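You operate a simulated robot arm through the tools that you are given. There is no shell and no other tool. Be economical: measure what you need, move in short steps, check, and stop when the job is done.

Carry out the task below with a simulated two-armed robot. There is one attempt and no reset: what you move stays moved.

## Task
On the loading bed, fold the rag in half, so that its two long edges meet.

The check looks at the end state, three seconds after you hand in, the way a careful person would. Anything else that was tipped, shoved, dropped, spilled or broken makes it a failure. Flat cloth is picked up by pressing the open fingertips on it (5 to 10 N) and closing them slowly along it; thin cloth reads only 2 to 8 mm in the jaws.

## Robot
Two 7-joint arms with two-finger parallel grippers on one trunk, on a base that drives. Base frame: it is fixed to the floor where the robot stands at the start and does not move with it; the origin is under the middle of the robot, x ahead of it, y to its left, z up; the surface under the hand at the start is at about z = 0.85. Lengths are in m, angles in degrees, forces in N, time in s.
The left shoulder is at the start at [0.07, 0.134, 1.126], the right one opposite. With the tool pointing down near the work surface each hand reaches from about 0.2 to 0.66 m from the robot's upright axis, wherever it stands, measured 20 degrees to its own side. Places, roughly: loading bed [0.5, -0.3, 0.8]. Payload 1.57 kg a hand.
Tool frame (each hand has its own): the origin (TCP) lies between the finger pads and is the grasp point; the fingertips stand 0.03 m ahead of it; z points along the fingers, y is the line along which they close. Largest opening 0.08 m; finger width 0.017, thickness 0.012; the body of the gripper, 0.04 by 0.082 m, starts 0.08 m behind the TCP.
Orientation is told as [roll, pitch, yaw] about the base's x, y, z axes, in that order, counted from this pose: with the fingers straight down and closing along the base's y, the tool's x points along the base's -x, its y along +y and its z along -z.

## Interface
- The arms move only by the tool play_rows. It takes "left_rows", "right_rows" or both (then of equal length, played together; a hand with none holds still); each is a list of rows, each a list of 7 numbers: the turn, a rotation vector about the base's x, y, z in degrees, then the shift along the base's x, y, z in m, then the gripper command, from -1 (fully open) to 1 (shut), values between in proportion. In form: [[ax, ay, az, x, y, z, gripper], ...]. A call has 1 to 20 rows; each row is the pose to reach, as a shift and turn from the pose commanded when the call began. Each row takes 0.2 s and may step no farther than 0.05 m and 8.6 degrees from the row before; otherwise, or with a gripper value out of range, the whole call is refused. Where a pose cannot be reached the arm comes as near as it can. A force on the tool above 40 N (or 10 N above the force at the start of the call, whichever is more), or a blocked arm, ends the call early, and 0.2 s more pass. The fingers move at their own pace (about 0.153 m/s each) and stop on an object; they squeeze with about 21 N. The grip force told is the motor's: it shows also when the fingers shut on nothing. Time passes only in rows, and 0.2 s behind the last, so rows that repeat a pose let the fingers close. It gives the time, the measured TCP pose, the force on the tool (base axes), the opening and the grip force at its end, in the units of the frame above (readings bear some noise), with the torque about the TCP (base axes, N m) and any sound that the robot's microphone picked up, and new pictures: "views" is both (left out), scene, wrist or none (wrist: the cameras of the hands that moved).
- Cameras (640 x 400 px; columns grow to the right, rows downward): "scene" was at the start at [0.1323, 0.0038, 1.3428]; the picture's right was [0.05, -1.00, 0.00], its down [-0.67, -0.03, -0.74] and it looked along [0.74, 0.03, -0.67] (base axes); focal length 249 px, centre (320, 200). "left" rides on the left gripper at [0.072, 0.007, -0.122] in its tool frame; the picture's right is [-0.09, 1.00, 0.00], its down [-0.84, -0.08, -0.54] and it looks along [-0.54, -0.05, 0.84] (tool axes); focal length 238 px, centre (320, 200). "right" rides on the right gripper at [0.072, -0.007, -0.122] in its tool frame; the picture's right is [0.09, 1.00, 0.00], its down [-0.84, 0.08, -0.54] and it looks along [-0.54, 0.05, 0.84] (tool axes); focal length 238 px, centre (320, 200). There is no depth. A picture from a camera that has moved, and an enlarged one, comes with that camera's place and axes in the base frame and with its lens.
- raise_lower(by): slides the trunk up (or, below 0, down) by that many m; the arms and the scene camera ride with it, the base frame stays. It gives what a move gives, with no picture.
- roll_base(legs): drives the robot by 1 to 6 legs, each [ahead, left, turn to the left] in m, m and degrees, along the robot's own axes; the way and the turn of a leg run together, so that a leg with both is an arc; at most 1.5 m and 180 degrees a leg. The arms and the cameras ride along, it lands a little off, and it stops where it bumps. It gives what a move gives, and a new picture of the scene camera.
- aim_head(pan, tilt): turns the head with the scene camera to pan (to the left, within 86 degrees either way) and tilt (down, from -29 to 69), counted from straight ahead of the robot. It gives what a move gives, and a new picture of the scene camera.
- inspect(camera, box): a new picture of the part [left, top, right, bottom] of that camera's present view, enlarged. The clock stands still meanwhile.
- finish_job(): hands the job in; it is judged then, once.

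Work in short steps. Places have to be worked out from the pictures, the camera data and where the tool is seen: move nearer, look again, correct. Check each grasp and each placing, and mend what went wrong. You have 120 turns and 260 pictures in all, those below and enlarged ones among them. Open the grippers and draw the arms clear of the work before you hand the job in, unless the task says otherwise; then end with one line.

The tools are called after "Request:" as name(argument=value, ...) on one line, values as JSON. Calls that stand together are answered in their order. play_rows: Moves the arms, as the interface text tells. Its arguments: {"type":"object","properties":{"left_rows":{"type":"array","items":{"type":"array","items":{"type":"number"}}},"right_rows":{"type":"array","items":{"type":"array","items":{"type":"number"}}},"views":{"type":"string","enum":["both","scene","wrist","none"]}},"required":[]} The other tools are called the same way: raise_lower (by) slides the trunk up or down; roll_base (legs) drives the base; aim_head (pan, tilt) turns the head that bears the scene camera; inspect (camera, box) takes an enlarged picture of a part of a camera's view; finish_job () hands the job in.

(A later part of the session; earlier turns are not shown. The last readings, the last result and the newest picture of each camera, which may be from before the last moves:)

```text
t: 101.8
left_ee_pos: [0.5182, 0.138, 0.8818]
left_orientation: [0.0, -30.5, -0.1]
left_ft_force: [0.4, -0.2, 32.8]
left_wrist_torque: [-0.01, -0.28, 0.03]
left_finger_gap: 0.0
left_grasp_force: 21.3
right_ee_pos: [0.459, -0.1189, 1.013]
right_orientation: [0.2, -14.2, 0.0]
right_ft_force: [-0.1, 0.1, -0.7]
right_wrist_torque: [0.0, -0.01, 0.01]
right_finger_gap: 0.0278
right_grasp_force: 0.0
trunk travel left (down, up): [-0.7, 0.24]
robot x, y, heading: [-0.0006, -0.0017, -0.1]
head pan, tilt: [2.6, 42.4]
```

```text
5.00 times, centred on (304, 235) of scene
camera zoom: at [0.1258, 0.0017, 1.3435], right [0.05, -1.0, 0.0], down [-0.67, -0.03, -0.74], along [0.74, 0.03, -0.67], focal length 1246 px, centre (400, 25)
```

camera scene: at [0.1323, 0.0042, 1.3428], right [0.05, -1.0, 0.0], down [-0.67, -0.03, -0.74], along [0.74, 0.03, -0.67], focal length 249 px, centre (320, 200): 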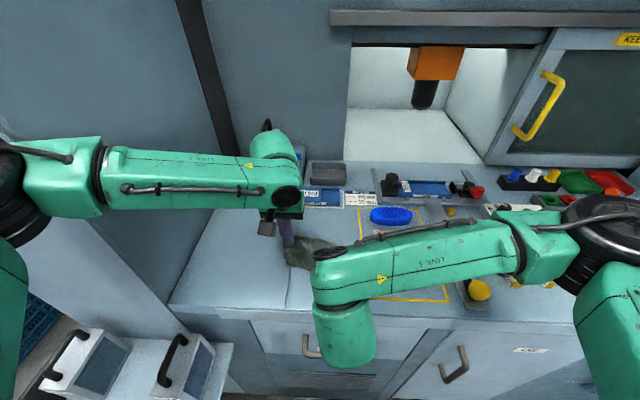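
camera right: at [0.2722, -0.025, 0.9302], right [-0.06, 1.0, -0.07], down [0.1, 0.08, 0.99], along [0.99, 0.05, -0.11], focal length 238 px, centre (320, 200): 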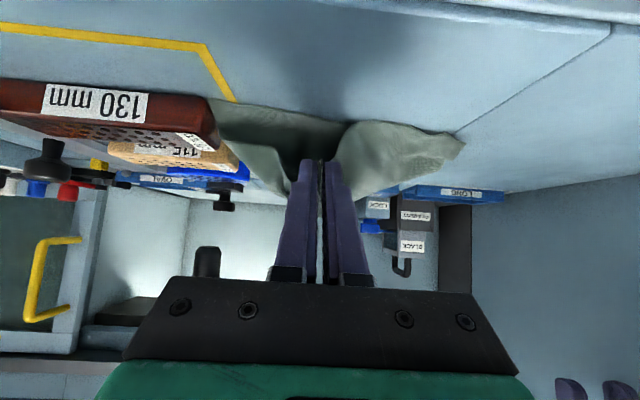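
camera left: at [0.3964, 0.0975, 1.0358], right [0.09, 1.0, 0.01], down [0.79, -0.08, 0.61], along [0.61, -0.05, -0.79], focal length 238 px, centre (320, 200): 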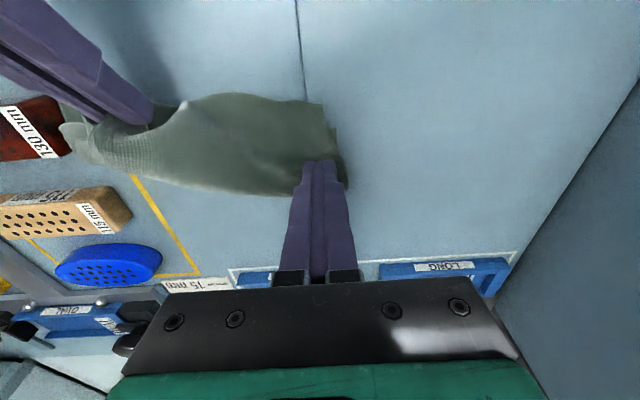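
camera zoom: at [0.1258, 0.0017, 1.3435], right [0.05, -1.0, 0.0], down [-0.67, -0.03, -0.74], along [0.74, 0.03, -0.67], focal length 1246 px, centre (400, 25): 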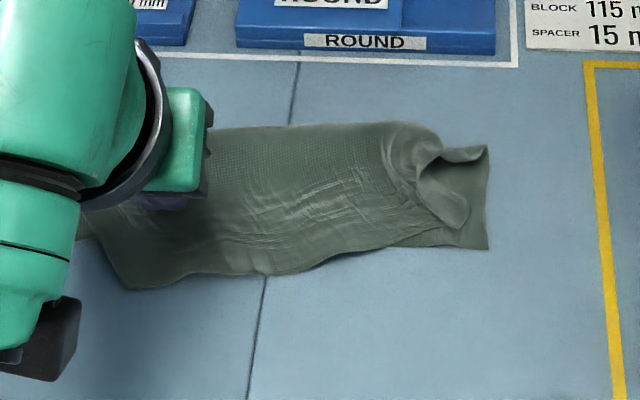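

Right corner is now within ~1.5 cm. Remaining: the left flap corner overshoots to (0.477, 0.145) while its mate is near (0.505, 0.18). I swap roles: right presses closed fingers at (0.54, 0.03) as pin; left lifts and goes above its corner.

Request:
play_rows(left_rows=[[0, 3, 0, 0, 0, 0.02, 1], [0, 9, 0, -0.008, 0, 0.045, 0.3], [0, 15, 0, -0.016, 0, 0.055, 0.3], [0, 21, 0, -0.023, 0, 0.055, 0.3], [0, 27, 0, -0.028, 0, 0.052, 0.3], [0, 33, 0, -0.03, 0, 0.048, 0.3]], right_rows=[[0, -3, 0, 0.01, 0.03, 0, 1], [0, -6, 0, 0.025, 0.065, -0.01, 1], [0, -9, 0, 0.04, 0.1, -0.03, 1], [0, -12, 0, 0.055, 0.13, -0.06, 1], [0, -16, 0, 0.066, 0.149, -0.09, 1], [0, -16, 0, 0.066, 0.149, -0.117, 1]], views="none")

Request:
inspect(camera="left", box=[200, 60, 440, 210])

Request:
inspect(camera="right", box=[200, 60, 440, 210])

```text
t: 103.2
left_ee_pos: [0.493, 0.1398, 0.9238]
left_orientation: [0.0, 3.3, 0.0]
left_ft_force: [-0.4, -0.2, -0.1]
left_wrist_torque: [0.02, 0.03, 0.0]
left_finger_gap: 0.0279
left_grasp_force: 0.1
right_ee_pos: [0.5324, 0.0309, 0.889]
right_orientation: [0.0, -30.0, 0.0]
right_ft_force: [-0.2, -0.1, 0.1]
right_wrist_torque: [0.01, 0.0, 0.02]
right_finger_gap: 0.0001
right_grasp_force: 21.5
trunk travel left (down, up): [-0.7, 0.24]
robot x, y, heading: [-0.0004, -0.0016, 0.2]
head pan, tilt: [2.6, 42.4]
```

```text
2.67 times, centred on (320, 135) of left
camera zoom: at [0.4271, 0.1475, 1.0494], right [0.09, 1.0, -0.01], down [0.87, -0.08, 0.49], along [0.49, -0.05, -0.87], focal length 636 px, centre (320, 373)
```

zoom: 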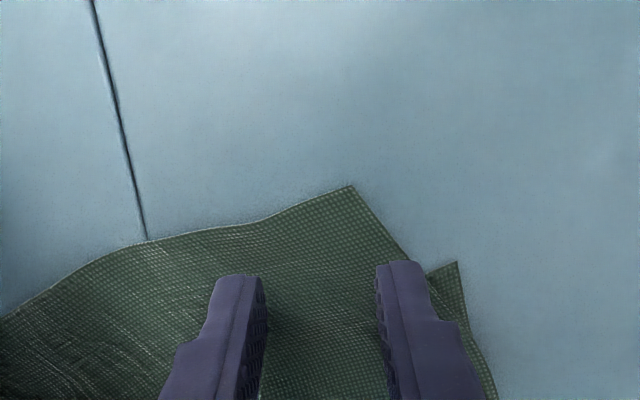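

```text
2.67 times, centred on (320, 135) of right
camera zoom: at [0.4083, 0.025, 0.9601], right [-0.08, 1.0, -0.05], down [0.45, 0.08, 0.89], along [0.89, 0.05, -0.46], focal length 636 px, centre (320, 373)
```

zoom: 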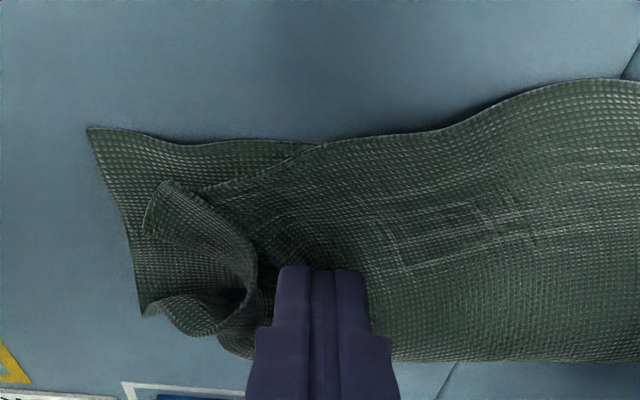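

Left corner at (0.473, 0.151), its mate at (0.4995, 0.184). I lower the left for a narrow pinch at (0.490, 0.143) and press the right pin down.

Request:
play_rows(left_rows=[[0, 0, 0, -0.001, 0.003, -0.012, 0.45], [0, 0, 0, -0.001, 0.003, -0.024, 0.45], [0, 0, 0, -0.001, 0.003, -0.034, 0.45], [0, 0, 0, -0.001, 0.003, -0.04, 0.45], [0, 0, 0, -0.001, 0.003, -0.042, 0.45]], right_rows=[[0, 0, 0, 0, 0, -0.003, 1], [0, 0, 0, 0, 0, -0.006, 1], [0, 0, 0, 0, 0, -0.008, 1], [0, 0, 0, 0, 0, -0.009, 1], [0, 0, 0, 0, 0, -0.009, 1]], views="none")

```text
t: 104.4
left_ee_pos: [0.4868, 0.1453, 0.8851]
left_orientation: [-0.1, 2.9, 0.0]
left_ft_force: [0.0, -0.1, -0.5]
left_wrist_torque: [0.01, 0.03, 0.02]
left_finger_gap: 0.0218
left_grasp_force: 0.0
left hand out of reach, approached as far as the arm can: row 5
right_ee_pos: [0.5302, 0.0292, 0.8833]
right_orientation: [0.0, -30.1, 0.0]
right_ft_force: [0.4, 0.4, 4.2]
right_wrist_torque: [-0.02, -0.09, 0.0]
right_finger_gap: 0.0
right_grasp_force: 21.0
trunk travel left (down, up): [-0.7, 0.24]
robot x, y, heading: [-0.0039, -0.0002, 0.1]
head pan, tilt: [2.6, 42.4]
```

Left is at its reach limit upright, so I tilt it −6° and press; the right presses a bit more.

Request:
play_rows(left_rows=[[0, -4, 0, -0.001, 0, -0.001, 0.45], [0, -7, 0, -0.002, -0.001, -0.003, 0.45], [0, -7, 0, -0.002, -0.001, -0.0045, 0.45]], right_rows=[[0, 0, 0, 0, 0, -0.001, 1], [0, 0, 0, 0, 0, -0.002, 1], [0, 0, 0, 0, 0, -0.002, 1]], views="none")

```text
t: 105.2
left_ee_pos: [0.4847, 0.1437, 0.8818]
left_orientation: [0.0, -4.3, 0.0]
left_ft_force: [0.3, 0.3, 9.1]
left_wrist_torque: [-0.04, 0.03, 0.0]
left_finger_gap: 0.0219
left_grasp_force: 0.0
right_ee_pos: [0.5282, 0.0279, 0.882]
right_orientation: [0.2, -30.2, 0.0]
right_ft_force: [2.1, 0.0, 12.8]
right_wrist_torque: [0.05, -0.18, -0.03]
right_finger_gap: 0.0
right_grasp_force: 21.5
trunk travel left (down, up): [-0.7, 0.24]
robot x, y, heading: [0.0038, -0.0001, -0.1]
head pan, tilt: [2.6, 42.4]
```

Good contact (9 N) on the single overshooting layer. I close slowly and lift slightly.

Request:
play_rows(left_rows=[[0, 0, 0, 0, 0, 0, 0.55], [0, 0, 0, 0, 0, 0, 0.65], [0, 0, 0, 0, 0, 0, 0.75], [0, 0, 0, 0, 0, 0, 0.85], [0, 0, 0, 0, 0, 0.0005, 1], [0, 0, 0, 0, 0, 0.0005, 1], [0, 0, 0, 0, 0, 0.006, 1], [0, 0, 0, 0, 0, 0.012, 1]], views="none")

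Request:
inspect(camera="left", box=[200, 60, 440, 210])

```text
t: 107.0
left_ee_pos: [0.4821, 0.1448, 0.8917]
left_orientation: [0.0, -4.1, 0.0]
left_ft_force: [0.0, 0.1, 0.0]
left_wrist_torque: [-0.02, 0.06, 0.0]
left_finger_gap: 0.0
left_grasp_force: 21.0
right_ee_pos: [0.5285, 0.0287, 0.8814]
right_orientation: [-0.1, -30.2, 0.0]
right_ft_force: [-0.9, -1.0, 20.5]
right_wrist_torque: [-0.02, -0.19, -0.01]
right_finger_gap: 0.0
right_grasp_force: 20.6
trunk travel left (down, up): [-0.7, 0.24]
robot x, y, heading: [0.0026, -0.0036, 0.2]
head pan, tilt: [2.6, 42.4]
```

```text
2.67 times, centred on (320, 135) of left
camera zoom: at [0.4019, 0.1512, 1.008], right [0.09, 1.0, 0.01], down [0.8, -0.08, 0.6], along [0.6, -0.05, -0.8], focal length 636 px, centre (320, 373)
```

zoom: 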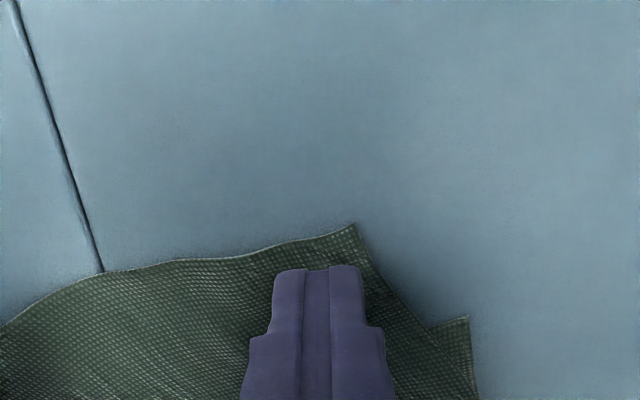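

The cloth slipped out. Press-dragging has been reliable, so I tilt the left to −25°, press closed fingers on that single-layer corner and push it (+2.6, +3.2 cm) over its mate.

Request:
play_rows(left_rows=[[0, -7, 0, -0.003, 0, 0.003, 1], [0, -14, 0, -0.006, 0, 0.002, 1], [0, -21, 0, -0.008, 0, -0.001, 1], [0, -21, 0, -0.008, 0, -0.006, 1], [0, -21, 0, -0.008, 0, -0.01, 1]], views="none")

```text
t: 108.2
left_ee_pos: [0.4749, 0.1443, 0.8831]
left_orientation: [-0.1, -25.2, 0.0]
left_ft_force: [-0.4, 0.0, 0.9]
left_wrist_torque: [-0.03, -0.02, 0.02]
left_finger_gap: 0.0001
left_grasp_force: 21.1
right_ee_pos: [0.5279, 0.0288, 0.8803]
right_orientation: [0.0, -30.2, 0.1]
right_ft_force: [0.3, -1.7, 22.3]
right_wrist_torque: [-0.03, -0.19, 0.01]
right_finger_gap: 0.0
right_grasp_force: 21.1
trunk travel left (down, up): [-0.7, 0.24]
robot x, y, heading: [0.0017, -0.0027, 0.1]
head pan, tilt: [2.6, 42.4]
```

Request:
play_rows(left_rows=[[0, 0, 0, 0, 0, -0.002, 1], [0, 0, 0, 0, 0, -0.003, 1], [0, 0, 0, 0.004, 0.005, -0.003, 1], [0, 0, 0, 0.008, 0.01, -0.003, 1], [0, 0, 0, 0.012, 0.015, -0.003, 1], [0, 0, 0, 0.016, 0.02, -0.003, 1], [0, 0, 0, 0.021, 0.026, -0.003, 1], [0, 0, 0, 0.026, 0.032, -0.003, 1]], views="none")

Request:
inspect(camera="left", box=[120, 20, 440, 220])

```text
t: 110.0
left_ee_pos: [0.4991, 0.1731, 0.8813]
left_orientation: [0.0, -25.5, -0.1]
left_ft_force: [-1.8, -8.5, 19.7]
left_wrist_torque: [-0.22, -0.03, -0.05]
left_finger_gap: 0.0
left_grasp_force: 20.9
right_ee_pos: [0.5258, 0.0295, 0.8812]
right_orientation: [0.2, -30.2, 0.0]
right_ft_force: [-0.2, 4.0, 7.9]
right_wrist_torque: [0.1, -0.07, -0.02]
right_finger_gap: 0.0
right_grasp_force: 21.5
trunk travel left (down, up): [-0.7, 0.24]
robot x, y, heading: [0.0013, 0.0009, -0.3]
head pan, tilt: [2.6, 42.4]
```

```text
2.00 times, centred on (280, 120) of left
camera zoom: at [0.3816, 0.1814, 0.9605], right [0.08, 1.0, 0.04], down [0.52, -0.08, 0.85], along [0.85, -0.05, -0.53], focal length 477 px, centre (400, 360)
```

zoom: 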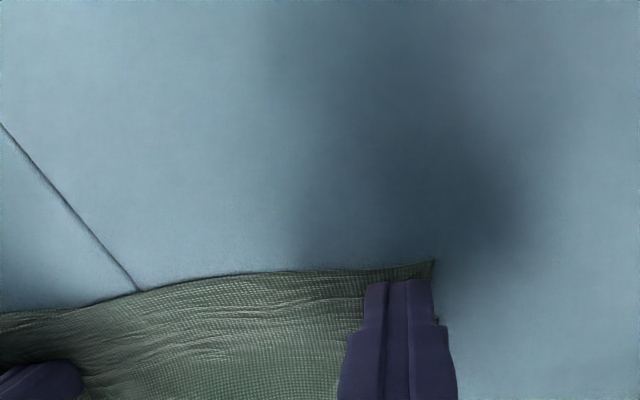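

The corner slid over and the flap is now taut. I lift the left hand clear and check.

Request:
play_rows(left_rows=[[0, 0, 0, -0.002, 0, 0.012, 1], [0, 0, 0, -0.006, 0.01, 0.04, 1], [0, 5, 0, -0.01, 0.03, 0.07, 0.5], [0, 12, 0, -0.01, 0.04, 0.09, 0.3]], views="none")

Request:
inspect(camera="left", box=[80, 40, 400, 240])

Request:
inspect(camera="scene", box=[240, 195, 368, 275])

```text
t: 111.0
left_ee_pos: [0.4927, 0.217, 0.9723]
left_orientation: [0.0, -13.1, 0.1]
left_ft_force: [-0.4, -0.5, 0.0]
left_wrist_torque: [0.02, -0.02, 0.0]
left_finger_gap: 0.028
left_grasp_force: 0.0
right_ee_pos: [0.5278, 0.029, 0.8808]
right_orientation: [0.1, -30.2, 0.0]
right_ft_force: [2.0, -0.2, 18.7]
right_wrist_torque: [-0.03, -0.19, 0.02]
right_finger_gap: 0.0002
right_grasp_force: 21.2
trunk travel left (down, up): [-0.7, 0.24]
robot x, y, heading: [-0.0003, 0.0006, 0.2]
head pan, tilt: [2.6, 42.4]
```

```text
2.00 times, centred on (240, 140) of left
camera zoom: at [0.394, 0.2242, 1.0732], right [0.09, 1.0, 0.02], down [0.69, -0.08, 0.72], along [0.72, -0.05, -0.7], focal length 477 px, centre (480, 320)
```

zoom: 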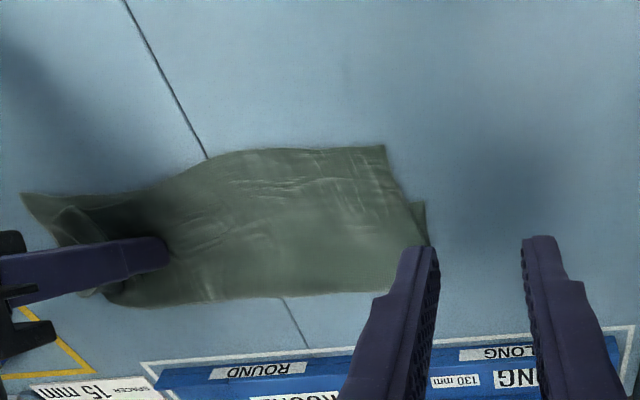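

```text
5.00 times, centred on (304, 235) of scene
camera zoom: at [0.1291, 0.0032, 1.3432], right [0.04, -1.0, 0.0], down [-0.67, -0.03, -0.74], along [0.74, 0.03, -0.67], focal length 1246 px, centre (400, 25)
```

zoom: 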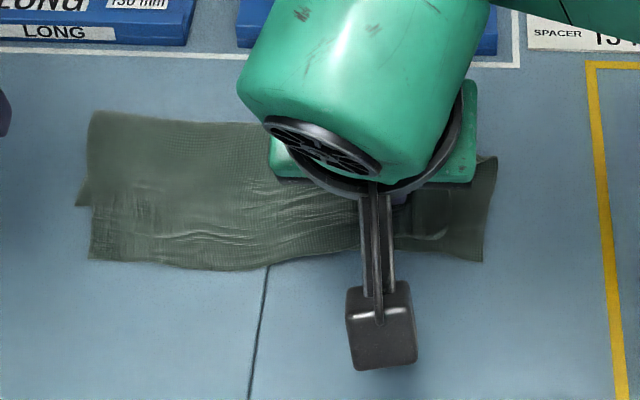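

The lower left corner got dragged too: lower edge left (0.531, 0.183), flap corner (0.497, 0.169) → 3 cm overshoot at left tapering to 0 at right. I'll pinch the overshooting flap with a wider gap (as succeeded at first) and carry it through the air instead.

Request:
play_rows(left_rows=[[0, 0, 0, 0.002, -0.025, -0.01, 0.15], [0, 0, 0, 0.005, -0.05, -0.03, 0.15], [0, -2, 0, 0.008, -0.071, -0.055, 0.15], [0, -2, 0, 0.008, -0.071, -0.075, 0.15], [0, -2, 0, 0.008, -0.071, -0.084, 0.15], [0, -2, 0, 0.008, -0.071, -0.088, 0.15]], views="none")

Request:
inspect(camera="left", box=[200, 60, 440, 210])

```text
t: 112.4
left_ee_pos: [0.4996, 0.1462, 0.8832]
left_orientation: [0.0, -15.3, -0.1]
left_ft_force: [0.8, -1.1, 3.7]
left_wrist_torque: [-0.04, -0.01, -0.02]
left_finger_gap: 0.0341
left_grasp_force: 0.1
right_ee_pos: [0.5287, 0.0296, 0.8804]
right_orientation: [0.0, -30.2, 0.1]
right_ft_force: [5.3, -0.2, 22.9]
right_wrist_torque: [-0.04, -0.33, -0.01]
right_finger_gap: 0.0
right_grasp_force: 21.0
trunk travel left (down, up): [-0.7, 0.24]
robot x, y, heading: [0.0009, 0.0031, -0.2]
head pan, tilt: [2.6, 42.4]
```

```text
2.67 times, centred on (320, 135) of left
camera zoom: at [0.3979, 0.1525, 0.9805], right [0.09, 1.0, 0.02], down [0.66, -0.08, 0.74], along [0.74, -0.05, -0.67], focal length 636 px, centre (320, 373)
```

zoom: 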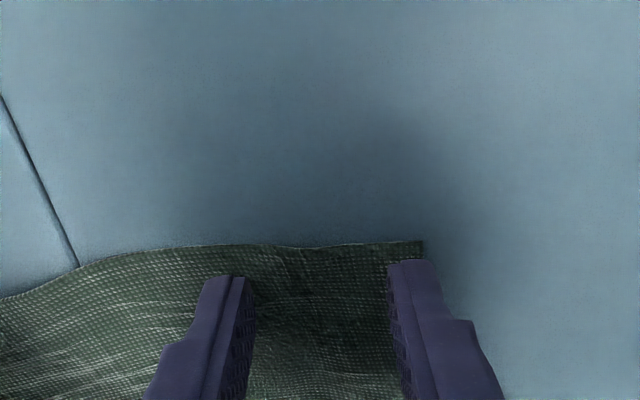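

Contact at 4 N with both tips on the flap. I press 2 mm more and close slowly, then lift a little.

Request:
play_rows(left_rows=[[0, 0, 0, 0, -0.001, -0.002, 0.15], [0, 0, 0, 0, -0.001, -0.0025, 0.25], [0, 0, 0, 0, -0.001, -0.0025, 0.35], [0, 0, 0, 0, -0.001, -0.0025, 0.45], [0, 0, 0, 0, -0.001, -0.0025, 0.55], [0, 0, 0, 0, -0.001, -0.0025, 0.65], [0, 0, 0, 0, -0.001, -0.0025, 0.75], [0, 0, 0, 0, -0.001, -0.0025, 0.87], [0, 0, 0, 0, -0.001, -0.0025, 1], [0, 0, 0, 0, -0.001, -0.0025, 1], [0, 0, 0, 0.002, 0, 0.01, 1], [0, 0, 0, 0.005, 0.002, 0.02, 1]], views="none")

Request:
inspect(camera="left", box=[120, 20, 440, 220])

```text
t: 115.0
left_ee_pos: [0.5041, 0.1476, 0.901]
left_orientation: [0.0, -14.9, 0.1]
left_ft_force: [0.8, -5.3, -0.5]
left_wrist_torque: [-0.15, -0.01, -0.05]
left_finger_gap: 0.002
left_grasp_force: 21.3
right_ee_pos: [0.5289, 0.03, 0.8813]
right_orientation: [0.2, -30.4, 0.1]
right_ft_force: [0.6, 4.9, 17.0]
right_wrist_torque: [0.1, -0.16, 0.06]
right_finger_gap: 0.0001
right_grasp_force: 20.6
trunk travel left (down, up): [-0.7, 0.24]
robot x, y, heading: [0.0008, 0.0019, -0.2]
head pan, tilt: [2.6, 42.4]
```

```text
2.00 times, centred on (280, 120) of left
camera zoom: at [0.4025, 0.1542, 0.9986], right [0.09, 1.0, 0.02], down [0.67, -0.08, 0.74], along [0.74, -0.05, -0.67], focal length 477 px, centre (400, 360)
```

zoom: 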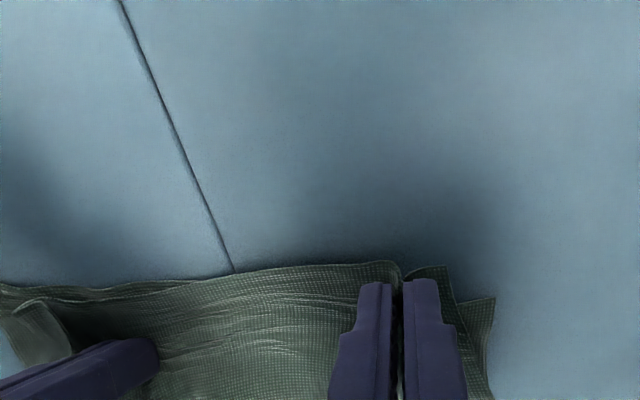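

Held (2 mm). Now I carry it up and ~3.4 cm outward over its mate, tilting to −48°, then down.

Request:
play_rows(left_rows=[[0, -7, 0, 0.0047, 0.0024, 0.0118, 1], [0, -14, 0, 0.0114, 0.0044, 0.0182, 1], [0, -21, 0, 0.0183, 0.0064, 0.0163, 1], [0, -28, 0, 0.0214, 0.0074, 0.0059, 1], [0, -33, 0, 0.0206, 0.0074, -0.006, 1]], views="none")

Request:
inspect(camera="left", box=[120, 20, 440, 220])

```text
t: 116.2
left_ee_pos: [0.5248, 0.1553, 0.8952]
left_orientation: [-0.2, -48.2, 0.1]
left_ft_force: [-1.7, -11.2, -2.7]
left_wrist_torque: [-0.16, 0.14, -0.34]
left_finger_gap: 0.0035
left_grasp_force: 21.0
right_ee_pos: [0.5293, 0.0301, 0.8818]
right_orientation: [0.1, -30.2, 0.0]
right_ft_force: [2.9, 11.3, 19.3]
right_wrist_torque: [0.36, -0.27, 0.07]
right_finger_gap: 0.0
right_grasp_force: 21.1
trunk travel left (down, up): [-0.7, 0.24]
robot x, y, heading: [0.0028, -0.0017, -0.1]
head pan, tilt: [2.6, 42.4]
```

```text
2.00 times, centred on (280, 120) of left
camera zoom: at [0.3847, 0.162, 0.922], right [0.06, 1.0, 0.07], down [0.15, -0.08, 0.99], along [0.99, -0.05, -0.16], focal length 477 px, centre (400, 360)
```

zoom: 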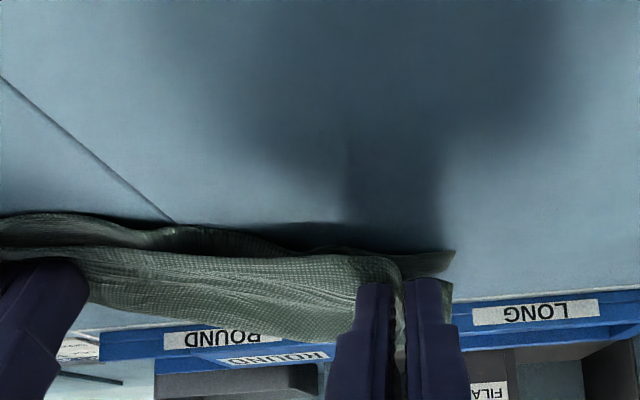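

The flap edge is now over the lower edge at the left. I lower, ease tension, release, and lift the left hand away.

Request:
play_rows(left_rows=[[0, 0, 0, -0.003, -0.002, -0.004, 1], [0, 0, 0, -0.005, -0.003, -0.008, 1], [0, 0, 0, -0.005, -0.003, -0.009, 0.6], [0, 0, 0, -0.005, -0.003, -0.009, 0.3], [0, 0, 0, -0.013, -0.003, 0.0, 0.3], [0, 0, 0, -0.023, -0.003, 0.012, 0.3], [0, 5, 0, -0.025, 0.01, 0.035, 0.3], [0, 12, 0, -0.025, 0.03, 0.065, 0.3], [0, 20, 0, -0.025, 0.05, 0.09, 0.3], [0, 28, 0, -0.025, 0.06, 0.11, 0.3]], views="none")

Request:
inspect(camera="left", box=[80, 60, 400, 260])

```text
t: 118.4
left_ee_pos: [0.4983, 0.2134, 1.0079]
left_orientation: [0.1, -20.2, 0.1]
left_ft_force: [-1.0, -0.6, -0.5]
left_wrist_torque: [0.01, 0.05, 0.0]
left_finger_gap: 0.028
left_grasp_force: 0.0
right_ee_pos: [0.5295, 0.0283, 0.8819]
right_orientation: [0.1, -30.2, 0.0]
right_ft_force: [3.8, 0.5, 24.5]
right_wrist_torque: [0.0, -0.29, 0.03]
right_finger_gap: 0.0
right_grasp_force: 20.9
trunk travel left (down, up): [-0.7, 0.24]
robot x, y, heading: [0.0003, 0.0012, -0.1]
head pan, tilt: [2.6, 42.4]
```

```text
2.00 times, centred on (240, 160) of left
camera zoom: at [0.388, 0.2197, 1.0966], right [0.09, 1.0, 0.03], down [0.6, -0.08, 0.8], along [0.8, -0.05, -0.6], focal length 477 px, centre (480, 280)
```

zoom: 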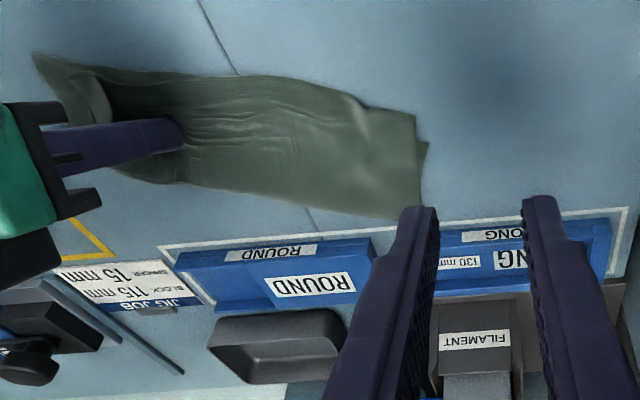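

The lower layer followed again; overshoot at left is now ~2.3 cm. I lift the right hand too and take stock of the whole rag.

Request:
play_rows(right_rows=[[0, 0, 0, 0, 0, 0.02, 1], [0, 4, 0, -0.01, -0.02, 0.05, 0.5], [0, 8, 0, -0.02, -0.05, 0.08, 0.3], [0, 12, 0, -0.03, -0.09, 0.1, 0.3], [0, 16, 0, -0.04, -0.13, 0.11, 0.3]], views="none")

Request:
inspect(camera="scene", box=[240, 185, 368, 265])

Request:
inspect(camera="right", box=[340, 60, 580, 210])

```text
t: 119.6
left_ee_pos: [0.4994, 0.2117, 1.0059]
left_orientation: [0.1, -20.1, 0.0]
left_ft_force: [-0.4, -0.3, 0.8]
left_wrist_torque: [-0.02, -0.01, 0.04]
left_finger_gap: 0.0281
left_grasp_force: 0.1
right_ee_pos: [0.4878, -0.1031, 0.9904]
right_orientation: [0.0, -14.0, 0.0]
right_ft_force: [-1.0, 0.0, -0.1]
right_wrist_torque: [0.02, -0.01, 0.01]
right_finger_gap: 0.0278
right_grasp_force: 0.0
trunk travel left (down, up): [-0.7, 0.24]
robot x, y, heading: [0.0016, 0.0011, 0.2]
head pan, tilt: [2.6, 42.4]
```

```text
5.00 times, centred on (304, 225) of scene
camera zoom: at [0.1313, 0.0019, 1.3429], right [0.05, -1.0, 0.0], down [-0.67, -0.03, -0.74], along [0.74, 0.03, -0.67], focal length 1246 px, centre (400, 75)
```

zoom: 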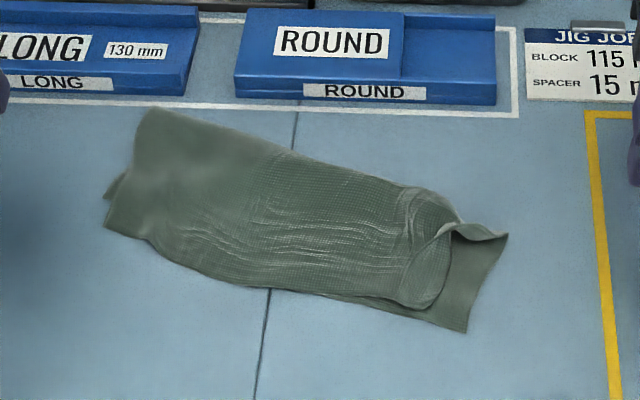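

```text
2.67 times, centred on (460, 135) of right
camera zoom: at [0.3883, -0.1085, 1.0919], right [-0.09, 1.0, -0.02], down [0.68, 0.08, 0.73], along [0.73, 0.05, -0.69], focal length 636 px, centre (-53, 373)
```

zoom: 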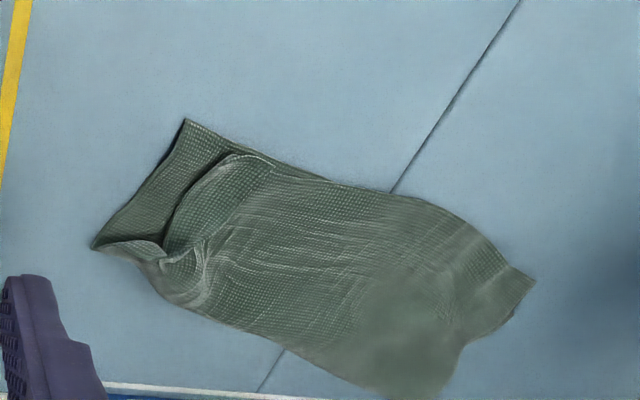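

Really close now: crease is at the proper half width, but the flap overshoots ~1.9 cm along its left half. Plan: left hand (wide open) pins only the exposed sliver of the lower layer at (0.581, 0.167) with one finger, while the right pushes the flap edge back ~1.7 cm. I position both above.

Request:
play_rows(left_rows=[[0, 0, 0, 0.01, 0, -0.01, -1], [0, -2, 0, 0.025, 0, -0.025, -1], [0, -4, 0, 0.04, 0, -0.045, -1], [0, -6, 0, 0.055, 0, -0.07, -1], [0, -8, 0, 0.067, 0.001, -0.09, -1], [0, -10, 0, 0.067, 0.001, -0.106, -1]], right_rows=[[0, -3, 0, 0.005, 0.04, 0.0, 1], [0, -6, 0, 0.01, 0.08, -0.01, 1], [0, -9, 0, 0.015, 0.12, -0.025, 1], [0, -12, 0, 0.02, 0.155, -0.045, 1], [0, -15, 0, 0.025, 0.185, -0.065, 1], [0, -18, 0, 0.03, 0.21, -0.088, 1]], views="none")

Request:
inspect(camera="left", box=[120, 60, 440, 260])

Request:
inspect(camera="right", box=[160, 40, 480, 240])

```text
t: 121.0
left_ee_pos: [0.5679, 0.2181, 0.8991]
left_orientation: [-0.1, -30.1, 0.1]
left_ft_force: [0.2, 0.7, -0.3]
left_wrist_torque: [-0.03, 0.01, -0.01]
left_finger_gap: 0.0801
left_grasp_force: 0.0
right_ee_pos: [0.5203, 0.1117, 0.9013]
right_orientation: [-0.1, -32.1, 0.1]
right_ft_force: [0.1, 0.0, 0.6]
right_wrist_torque: [-0.03, 0.0, 0.0]
right_finger_gap: 0.0
right_grasp_force: 20.5
trunk travel left (down, up): [-0.7, 0.24]
robot x, y, heading: [-0.0013, -0.0023, -0.1]
head pan, tilt: [2.6, 42.4]
```

```text
2.00 times, centred on (280, 160) of left
camera zoom: at [0.4455, 0.2244, 0.967], right [0.08, 1.0, 0.04], down [0.45, -0.08, 0.89], along [0.89, -0.05, -0.46], focal length 477 px, centre (400, 280)
```

zoom: 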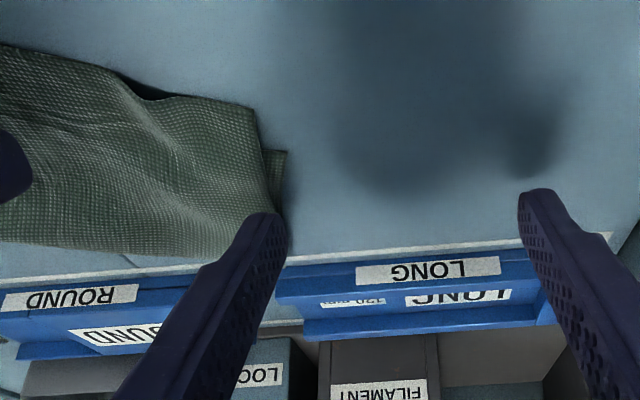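

```text
2.00 times, centred on (320, 140) of right
camera zoom: at [0.3942, 0.1051, 0.9666], right [-0.08, 1.0, -0.05], down [0.42, 0.08, 0.9], along [0.9, 0.05, -0.43], focal length 477 px, centre (320, 320)
```

zoom: 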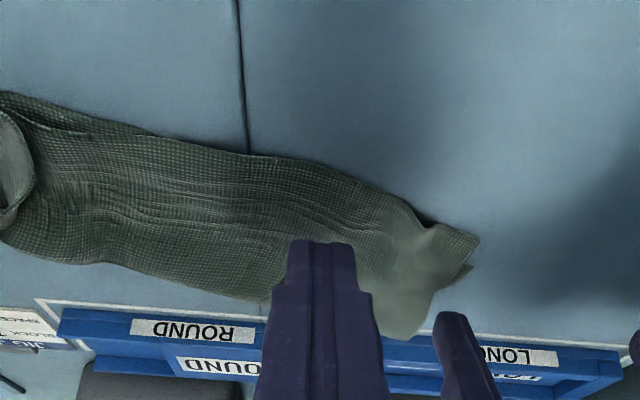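

The exposed sliver of the lower layer is at about (0.572, 0.180). I shift the left so its finger lands there, and lower both to touch.

Request:
play_rows(left_rows=[[0, 0, 0, -0.006, 0.008, -0.004, -1], [0, 0, 0, -0.009, 0.012, -0.01, -1], [0, 0, 0, -0.009, 0.012, -0.016, -1], [0, 0, 0, -0.009, 0.012, -0.02, -1], [0, 0, 0, -0.009, 0.012, -0.021, -1]], right_rows=[[0, 0, 0, 0, 0, -0.004, 1], [0, 0, 0, 0, 0, -0.01, 1], [0, 0, 0, 0, 0, -0.015, 1], [0, 0, 0, 0, 0, -0.018, 1], [0, 0, 0, 0, 0, -0.019, 1]], views="none")

Request:
inspect(camera="left", box=[160, 80, 320, 180])

```text
t: 122.2
left_ee_pos: [0.5594, 0.2271, 0.8804]
left_orientation: [0.1, -30.3, 0.0]
left_ft_force: [-3.8, 0.1, 11.2]
left_wrist_torque: [-0.01, 0.05, 0.04]
left_finger_gap: 0.0796
left_grasp_force: 0.1
right_ee_pos: [0.5184, 0.1081, 0.8844]
right_orientation: [0.0, -32.1, -0.1]
right_ft_force: [-1.3, -0.3, -0.6]
right_wrist_torque: [0.03, -0.02, 0.02]
right_finger_gap: 0.0
right_grasp_force: 20.7
trunk travel left (down, up): [-0.7, 0.24]
robot x, y, heading: [-0.0048, 0.0033, 0.1]
head pan, tilt: [2.6, 42.4]
```

```text
4.00 times, centred on (240, 130) of left
camera zoom: at [0.4343, 0.234, 0.9484], right [0.08, 1.0, 0.05], down [0.45, -0.08, 0.89], along [0.89, -0.05, -0.45], focal length 953 px, centre (640, 480)
```

zoom: 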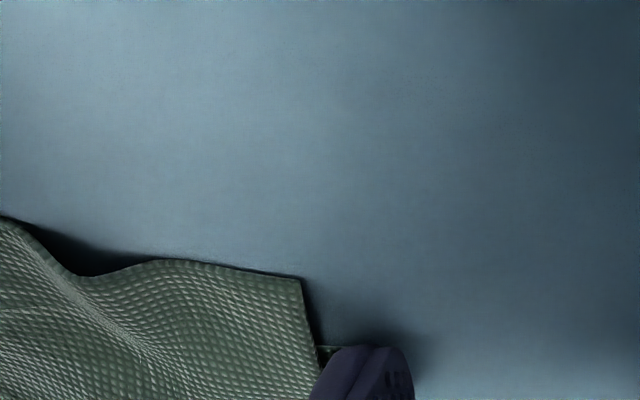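

The left finger pins the sliver (11 N). The right now presses down a few more mm and pushes the flap edge ~1.8 cm inward.

Request:
play_rows(right_rows=[[0, 0, 0, 0, 0, -0.003, 1], [0, 0, 0, 0, 0, -0.005, 1], [0, 0, 0, 0.003, -0.001, -0.005, 1], [0, 0, 0, 0.006, -0.002, -0.005, 1], [0, 0, 0, 0.009, -0.003, -0.005, 1], [0, 0, 0, 0.012, -0.004, -0.005, 1], [0, 0, 0, 0.015, -0.005, -0.005, 1], [0, 0, 0, 0.018, -0.006, -0.005, 1]], views="none")

Request:
inspect(camera="right", box=[160, 40, 480, 240])

Request:
inspect(camera="left", box=[100, 60, 340, 210])

```text
t: 124.0
left_ee_pos: [0.5563, 0.2286, 0.88]
left_orientation: [0.0, -30.2, 0.2]
left_ft_force: [3.9, -0.7, 5.5]
left_wrist_torque: [-0.09, -0.17, 0.13]
left_finger_gap: 0.0801
left_grasp_force: 0.1
right_ee_pos: [0.5345, 0.1022, 0.8809]
right_orientation: [0.2, -32.3, -0.1]
right_ft_force: [-3.8, 0.2, 22.3]
right_wrist_torque: [0.02, -0.1, 0.01]
right_finger_gap: 0.0
right_grasp_force: 21.1
trunk travel left (down, up): [-0.7, 0.24]
robot x, y, heading: [-0.0027, -0.0009, 0.0]
head pan, tilt: [2.6, 42.4]
```

```text
2.00 times, centred on (320, 140) of right
camera zoom: at [0.4087, 0.0971, 0.9465], right [-0.08, 1.0, -0.05], down [0.42, 0.08, 0.91], along [0.91, 0.05, -0.42], focal length 477 px, centre (320, 320)
```

zoom: 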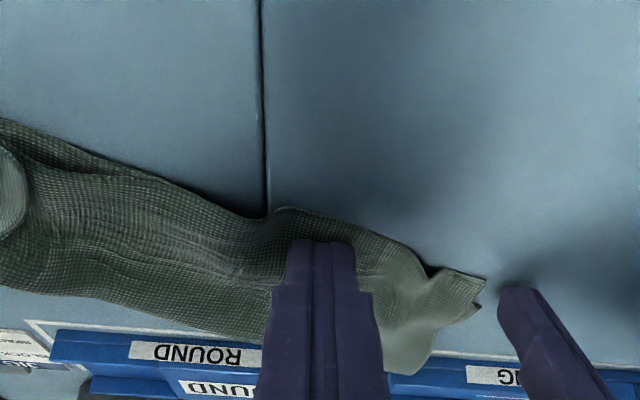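

```text
2.67 times, centred on (220, 135) of left
camera zoom: at [0.4322, 0.2344, 0.9485], right [0.08, 1.0, 0.05], down [0.45, -0.08, 0.89], along [0.89, -0.05, -0.45], focal length 636 px, centre (587, 373)
```

zoom: 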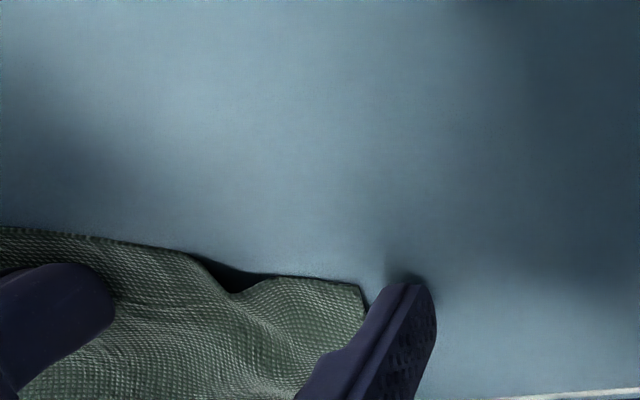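

The rag slipped from under the pin and moved as one. I'll instead re-lift the left flap corner and re-drop it further back. First both hands up; the right goes to pin the right half.

Request:
play_rows(left_rows=[[0, 0, 0, 0, 0, 0.015, -1], [0, 0, 0, -0.01, 0.005, 0.04, -0.5], [0, 4, 0, -0.025, 0.01, 0.06, 0.1], [0, 8, 0, -0.04, 0.0, 0.07, 0.1], [0, 12, 0, -0.05, -0.01, 0.075, 0.1], [0, 12, 0, -0.05, -0.01, 0.075, 0.1]], right_rows=[[0, 0, 0, 0, 0, 0.015, 1], [0, 0, 0, 0, -0.01, 0.04, 1], [0, 0, 0, 0.0, -0.03, 0.06, 1], [0, 0, 0, 0.0, -0.05, 0.06, 1], [0, 0, 0, 0.0, -0.065, 0.06, 1], [0, 0, 0, 0.0, -0.065, 0.04, 1]], views="none")

Request:
inspect(camera="left", box=[40, 40, 440, 240])

Request:
inspect(camera="scene", box=[240, 185, 368, 265])

```text
t: 125.4
left_ee_pos: [0.5099, 0.2187, 0.9528]
left_orientation: [-0.1, -17.9, 0.1]
left_ft_force: [-0.3, 0.6, -1.0]
left_wrist_torque: [0.0, 0.02, 0.01]
left_finger_gap: 0.0359
left_grasp_force: 0.1
right_ee_pos: [0.5388, 0.0398, 0.9179]
right_orientation: [0.0, -32.0, 0.1]
right_ft_force: [-0.6, 0.4, 0.0]
right_wrist_torque: [0.0, 0.01, 0.01]
right_finger_gap: 0.0001
right_grasp_force: 21.3
trunk travel left (down, up): [-0.7, 0.24]
robot x, y, heading: [-0.0025, 0.0015, -0.2]
head pan, tilt: [2.6, 42.4]
```

```text
1.60 times, centred on (240, 140) of left
camera zoom: at [0.4039, 0.2259, 1.0457], right [0.09, 1.0, 0.03], down [0.63, -0.08, 0.77], along [0.77, -0.05, -0.63], focal length 381 px, centre (448, 296)
```

zoom: 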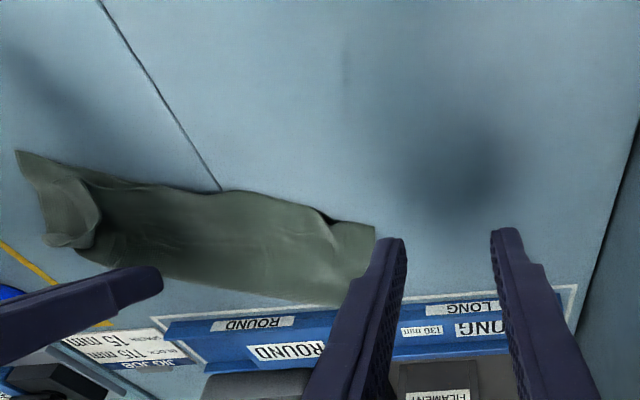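

```text
5.00 times, centred on (304, 225) of scene
camera zoom: at [0.133, 0.0047, 1.3427], right [0.05, -1.0, 0.0], down [-0.67, -0.03, -0.74], along [0.74, 0.03, -0.67], focal length 1246 px, centre (400, 75)
```

zoom: 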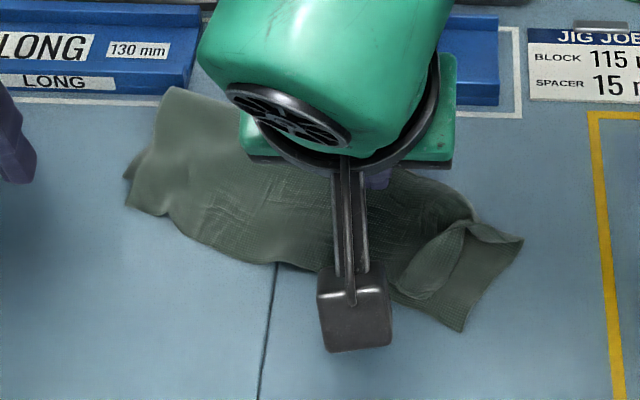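

State is similar (flap ~1.7 cm past the lower edge at left). I pin the right half with the right hand and bring the left down for a wide pinch at (0.566, 0.141).

Request:
play_rows(left_rows=[[0, -2, 0, 0.01, -0.025, 0, 0.1], [0, -4, 0, 0.025, -0.05, -0.01, 0.1], [0, -6, 0, 0.04, -0.075, -0.03, 0.1], [0, -7, 0, 0.043, -0.078, -0.05, 0.1], [0, -7, 0, 0.043, -0.078, -0.063, 0.1], [0, -7, 0, 0.043, -0.078, -0.068, 0.1]], right_rows=[[0, 0, 0, 0, 0, -0.01, 1], [0, 0, 0, 0, 0, -0.02, 1], [0, 0, 0, 0, 0, -0.028, 1], [0, 0, 0, 0, 0, -0.033, 1], [0, 0, 0, 0, 0, -0.036, 1], [0, 0, 0, 0, 0, -0.037, 1]], views="none")

Request:
inspect(camera="left", box=[200, 60, 440, 210])

```text
t: 126.8
left_ee_pos: [0.5518, 0.1397, 0.8863]
left_orientation: [-0.1, -25.2, 0.1]
left_ft_force: [-0.3, -1.4, 0.3]
left_wrist_torque: [0.02, 0.01, 0.03]
left_finger_gap: 0.0361
left_grasp_force: 0.1
right_ee_pos: [0.5396, 0.0396, 0.8817]
right_orientation: [0.0, -32.1, 0.0]
right_ft_force: [0.5, -0.5, 4.7]
right_wrist_torque: [0.02, -0.07, -0.01]
right_finger_gap: 0.0
right_grasp_force: 21.8
trunk travel left (down, up): [-0.7, 0.24]
robot x, y, heading: [-0.0033, -0.0018, -0.2]
head pan, tilt: [2.6, 42.4]
```

```text
2.67 times, centred on (320, 135) of left
camera zoom: at [0.4347, 0.147, 0.9647], right [0.08, 1.0, 0.04], down [0.53, -0.08, 0.85], along [0.85, -0.05, -0.53], focal length 636 px, centre (320, 373)
```

zoom: 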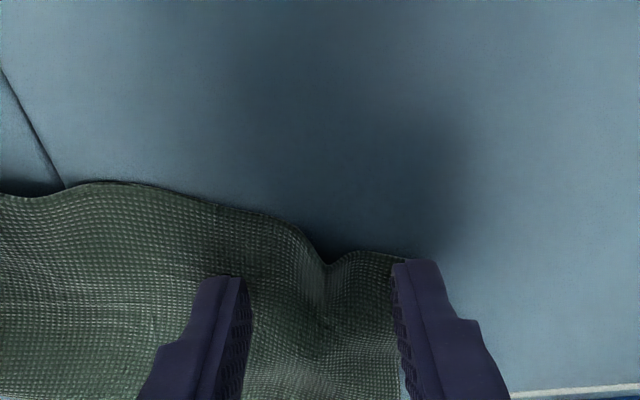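

A natural ripple of the flap edge lies between the fingers. I press and close slowly.

Request:
play_rows(left_rows=[[0, 0, 0, 0, -0.004, -0.003, 0.1], [0, 0, 0, 0, -0.004, -0.006, 0.1], [0, 0, 0, 0, -0.004, -0.006, 0.22], [0, 0, 0, 0, -0.004, -0.006, 0.34], [0, 0, 0, 0, -0.004, -0.006, 0.46], [0, 0, 0, 0, -0.004, -0.006, 0.58], [0, 0, 0, 0, -0.004, -0.006, 0.7], [0, 0, 0, 0, -0.004, -0.006, 0.85], [0, 0, 0, 0, -0.004, -0.006, 1], [0, 0, 0, 0, -0.004, -0.006, 1], [0, 0, 0, 0, -0.003, 0.006, 1], [0, 0, 0, 0.003, -0.002, 0.018, 1]], right_rows=[[0, 0, 0, 0, 0, -0.001, 1], [0, 0, 0, 0, 0, -0.002, 1], [0, 0, 0, 0, 0, -0.002, 1], [0, 0, 0, 0, 0, -0.002, 1], [0, 0, 0, 0, 0, -0.002, 1], [0, 0, 0, 0, 0, -0.002, 1], [0, 0, 0, 0, 0, -0.002, 1], [0, 0, 0, 0, 0, -0.002, 1], [0, 0, 0, 0, 0, -0.002, 1], [0, 0, 0, 0, 0, -0.002, 1], [0, 0, 0, 0, 0, -0.002, 1], [0, 0, 0, 0, 0, -0.002, 1]], views="none")

Request:
inspect(camera="left", box=[160, 40, 480, 240])

```text
t: 129.4
left_ee_pos: [0.5513, 0.1358, 0.9056]
left_orientation: [0.0, -25.2, 0.1]
left_ft_force: [-1.5, -4.9, -1.6]
left_wrist_torque: [-0.14, 0.06, -0.01]
left_finger_gap: 0.0021
left_grasp_force: 21.4
right_ee_pos: [0.5357, 0.0387, 0.8801]
right_orientation: [0.2, -32.3, 0.0]
right_ft_force: [-1.2, 3.3, 24.8]
right_wrist_torque: [0.15, -0.2, 0.0]
right_finger_gap: 0.0
right_grasp_force: 20.9
trunk travel left (down, up): [-0.7, 0.24]
robot x, y, heading: [0.0031, -0.0002, -0.0]
head pan, tilt: [2.6, 42.4]
```

```text
2.00 times, centred on (320, 140) of left
camera zoom: at [0.4348, 0.1441, 0.9843], right [0.08, 1.0, 0.04], down [0.53, -0.08, 0.85], along [0.85, -0.05, -0.53], focal length 477 px, centre (320, 320)
```

zoom: 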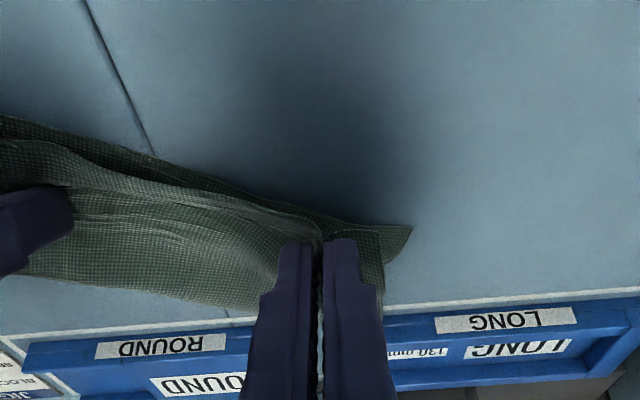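

Held, and the lower edge is now visible along its length: its left corner at (0.584, 0.174). I carry the flap edge up and back about 2.5 cm past that edge while tilting to −60°.

Request:
play_rows(left_rows=[[0, -7, 0, 0.0008, -0.002, 0.0098, 1], [0, -14, 0, 0.0038, -0.004, 0.0177, 1], [0, -21, 0, 0.0071, -0.007, 0.0182, 1], [0, -28, 0, 0.0097, -0.009, 0.0124, 1], [0, -35, 0, 0.0107, -0.011, 0.0014, 1]], views="none")

Request:
inspect(camera="left", box=[160, 40, 480, 240])

Request:
inspect(camera="scene", box=[240, 185, 368, 265])

```text
t: 130.6
left_ee_pos: [0.5638, 0.129, 0.9083]
left_orientation: [-0.2, -60.3, 0.1]
left_ft_force: [-4.1, -6.6, -3.0]
left_wrist_torque: [-0.14, 0.12, -0.13]
left_finger_gap: 0.0021
left_grasp_force: 21.4
right_ee_pos: [0.5363, 0.0396, 0.881]
right_orientation: [0.2, -32.3, 0.1]
right_ft_force: [1.5, 5.5, 24.1]
right_wrist_torque: [0.23, -0.28, 0.0]
right_finger_gap: 0.0001
right_grasp_force: 20.6
trunk travel left (down, up): [-0.7, 0.24]
robot x, y, heading: [0.0045, 0.001, 0.0]
head pan, tilt: [2.6, 42.4]
```

```text
2.00 times, centred on (320, 140) of left
camera zoom: at [0.4217, 0.134, 0.9044], right [0.04, 1.0, 0.08], down [-0.06, -0.08, 1.0], along [1.0, -0.05, 0.05], focal length 477 px, centre (320, 320)
```

zoom: 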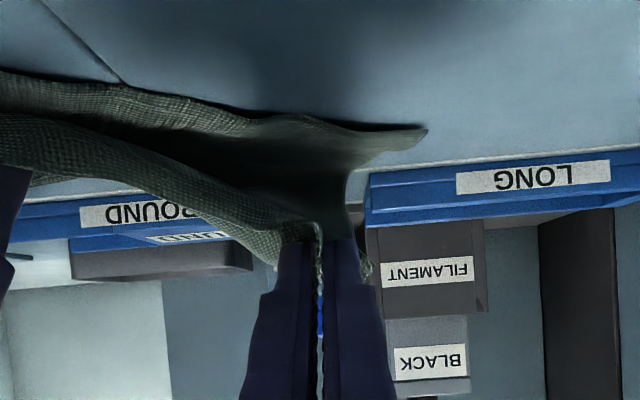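

```text
5.00 times, centred on (304, 225) of scene
camera zoom: at [0.1278, 0.0031, 1.3434], right [0.05, -1.0, 0.0], down [-0.67, -0.03, -0.74], along [0.74, 0.03, -0.67], focal length 1246 px, centre (400, 75)
```

zoom: 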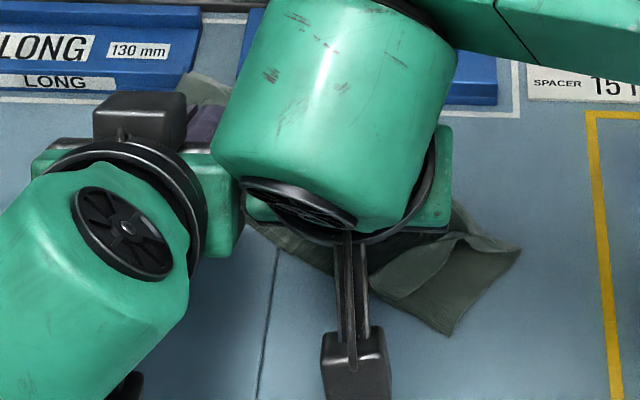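

The lower layer stayed put (corner still (0.587, 0.167)), flap edge is held ~2.4 cm behind its edge at 4 cm height. I release here and withdraw.

Request:
play_rows(left_rows=[[0, 0, 0, 0, 0, 0, 0.4], [0, 0, 0, 0, 0, 0, 0.3], [0, 0, 0, 0, 0, 0, 0.3], [0, 0, 0, -0.008, 0, 0.01, 0.3], [0, 3, 0, -0.016, 0.005, 0.035, 0.3], [0, 10, 0, -0.025, 0.02, 0.06, 0.3], [0, 18, 0, -0.035, 0.04, 0.085, 0.3], [0, 26, 0, -0.045, 0.06, 0.1, 0.3], [0, 34, 0, -0.055, 0.08, 0.11, 0.3]], right_rows=[[0, 0, 0, 0, 0, 0, 1], [0, 0, 0, 0, 0, 0, 1], [0, 0, 0, 0, 0, 0, 1], [0, 0, 0, 0, 0, 0.015, 1], [0, 0, 0, -0.005, -0.01, 0.04, 1], [0, 4, 0, -0.015, -0.04, 0.07, 0.5], [0, 8, 0, -0.025, -0.08, 0.085, 0.3], [0, 12, 0, -0.035, -0.115, 0.1, 0.3], [0, 16, 0, -0.045, -0.14, 0.11, 0.3]], views="none")

Request:
inspect(camera="scene", box=[240, 185, 368, 265])

Request:
inspect(camera="left", box=[40, 60, 360, 260])

```text
t: 132.6
left_ee_pos: [0.5122, 0.2075, 1.0136]
left_orientation: [0.0, -25.9, -0.1]
left_ft_force: [-0.7, -0.9, -0.2]
left_wrist_torque: [-0.01, 0.03, 0.01]
left_finger_gap: 0.0279
left_grasp_force: 0.0
right_ee_pos: [0.4961, -0.1031, 0.9879]
right_orientation: [0.0, -15.9, 0.0]
right_ft_force: [0.6, 0.3, -0.4]
right_wrist_torque: [-0.02, 0.01, -0.03]
right_finger_gap: 0.0279
right_grasp_force: 0.1
trunk travel left (down, up): [-0.7, 0.24]
robot x, y, heading: [0.0026, -0.0013, -0.1]
head pan, tilt: [2.6, 42.4]
```

```text
5.00 times, centred on (304, 225) of scene
camera zoom: at [0.1323, 0.0032, 1.3427], right [0.05, -1.0, 0.0], down [-0.67, -0.03, -0.74], along [0.74, 0.03, -0.67], focal length 1246 px, centre (400, 75)
```

zoom: 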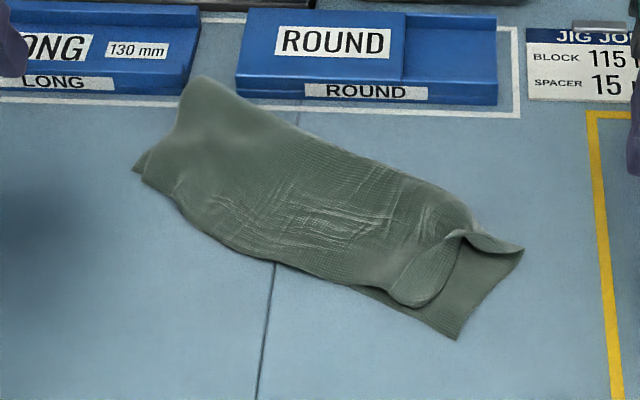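

```text
2.00 times, centred on (200, 160) of left
camera zoom: at [0.3933, 0.2135, 1.0908], right [0.08, 1.0, 0.04], down [0.51, -0.08, 0.85], along [0.85, -0.05, -0.52], focal length 477 px, centre (560, 280)
```

zoom: 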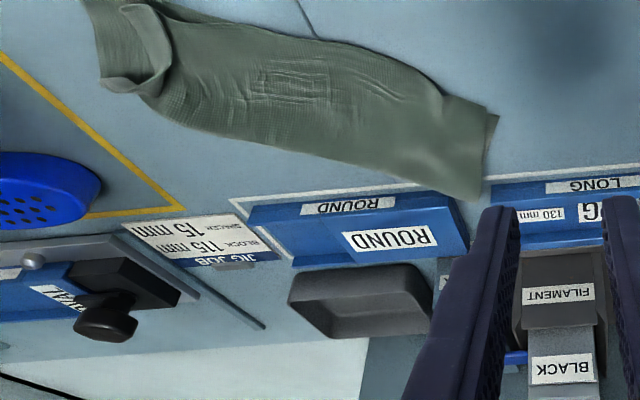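

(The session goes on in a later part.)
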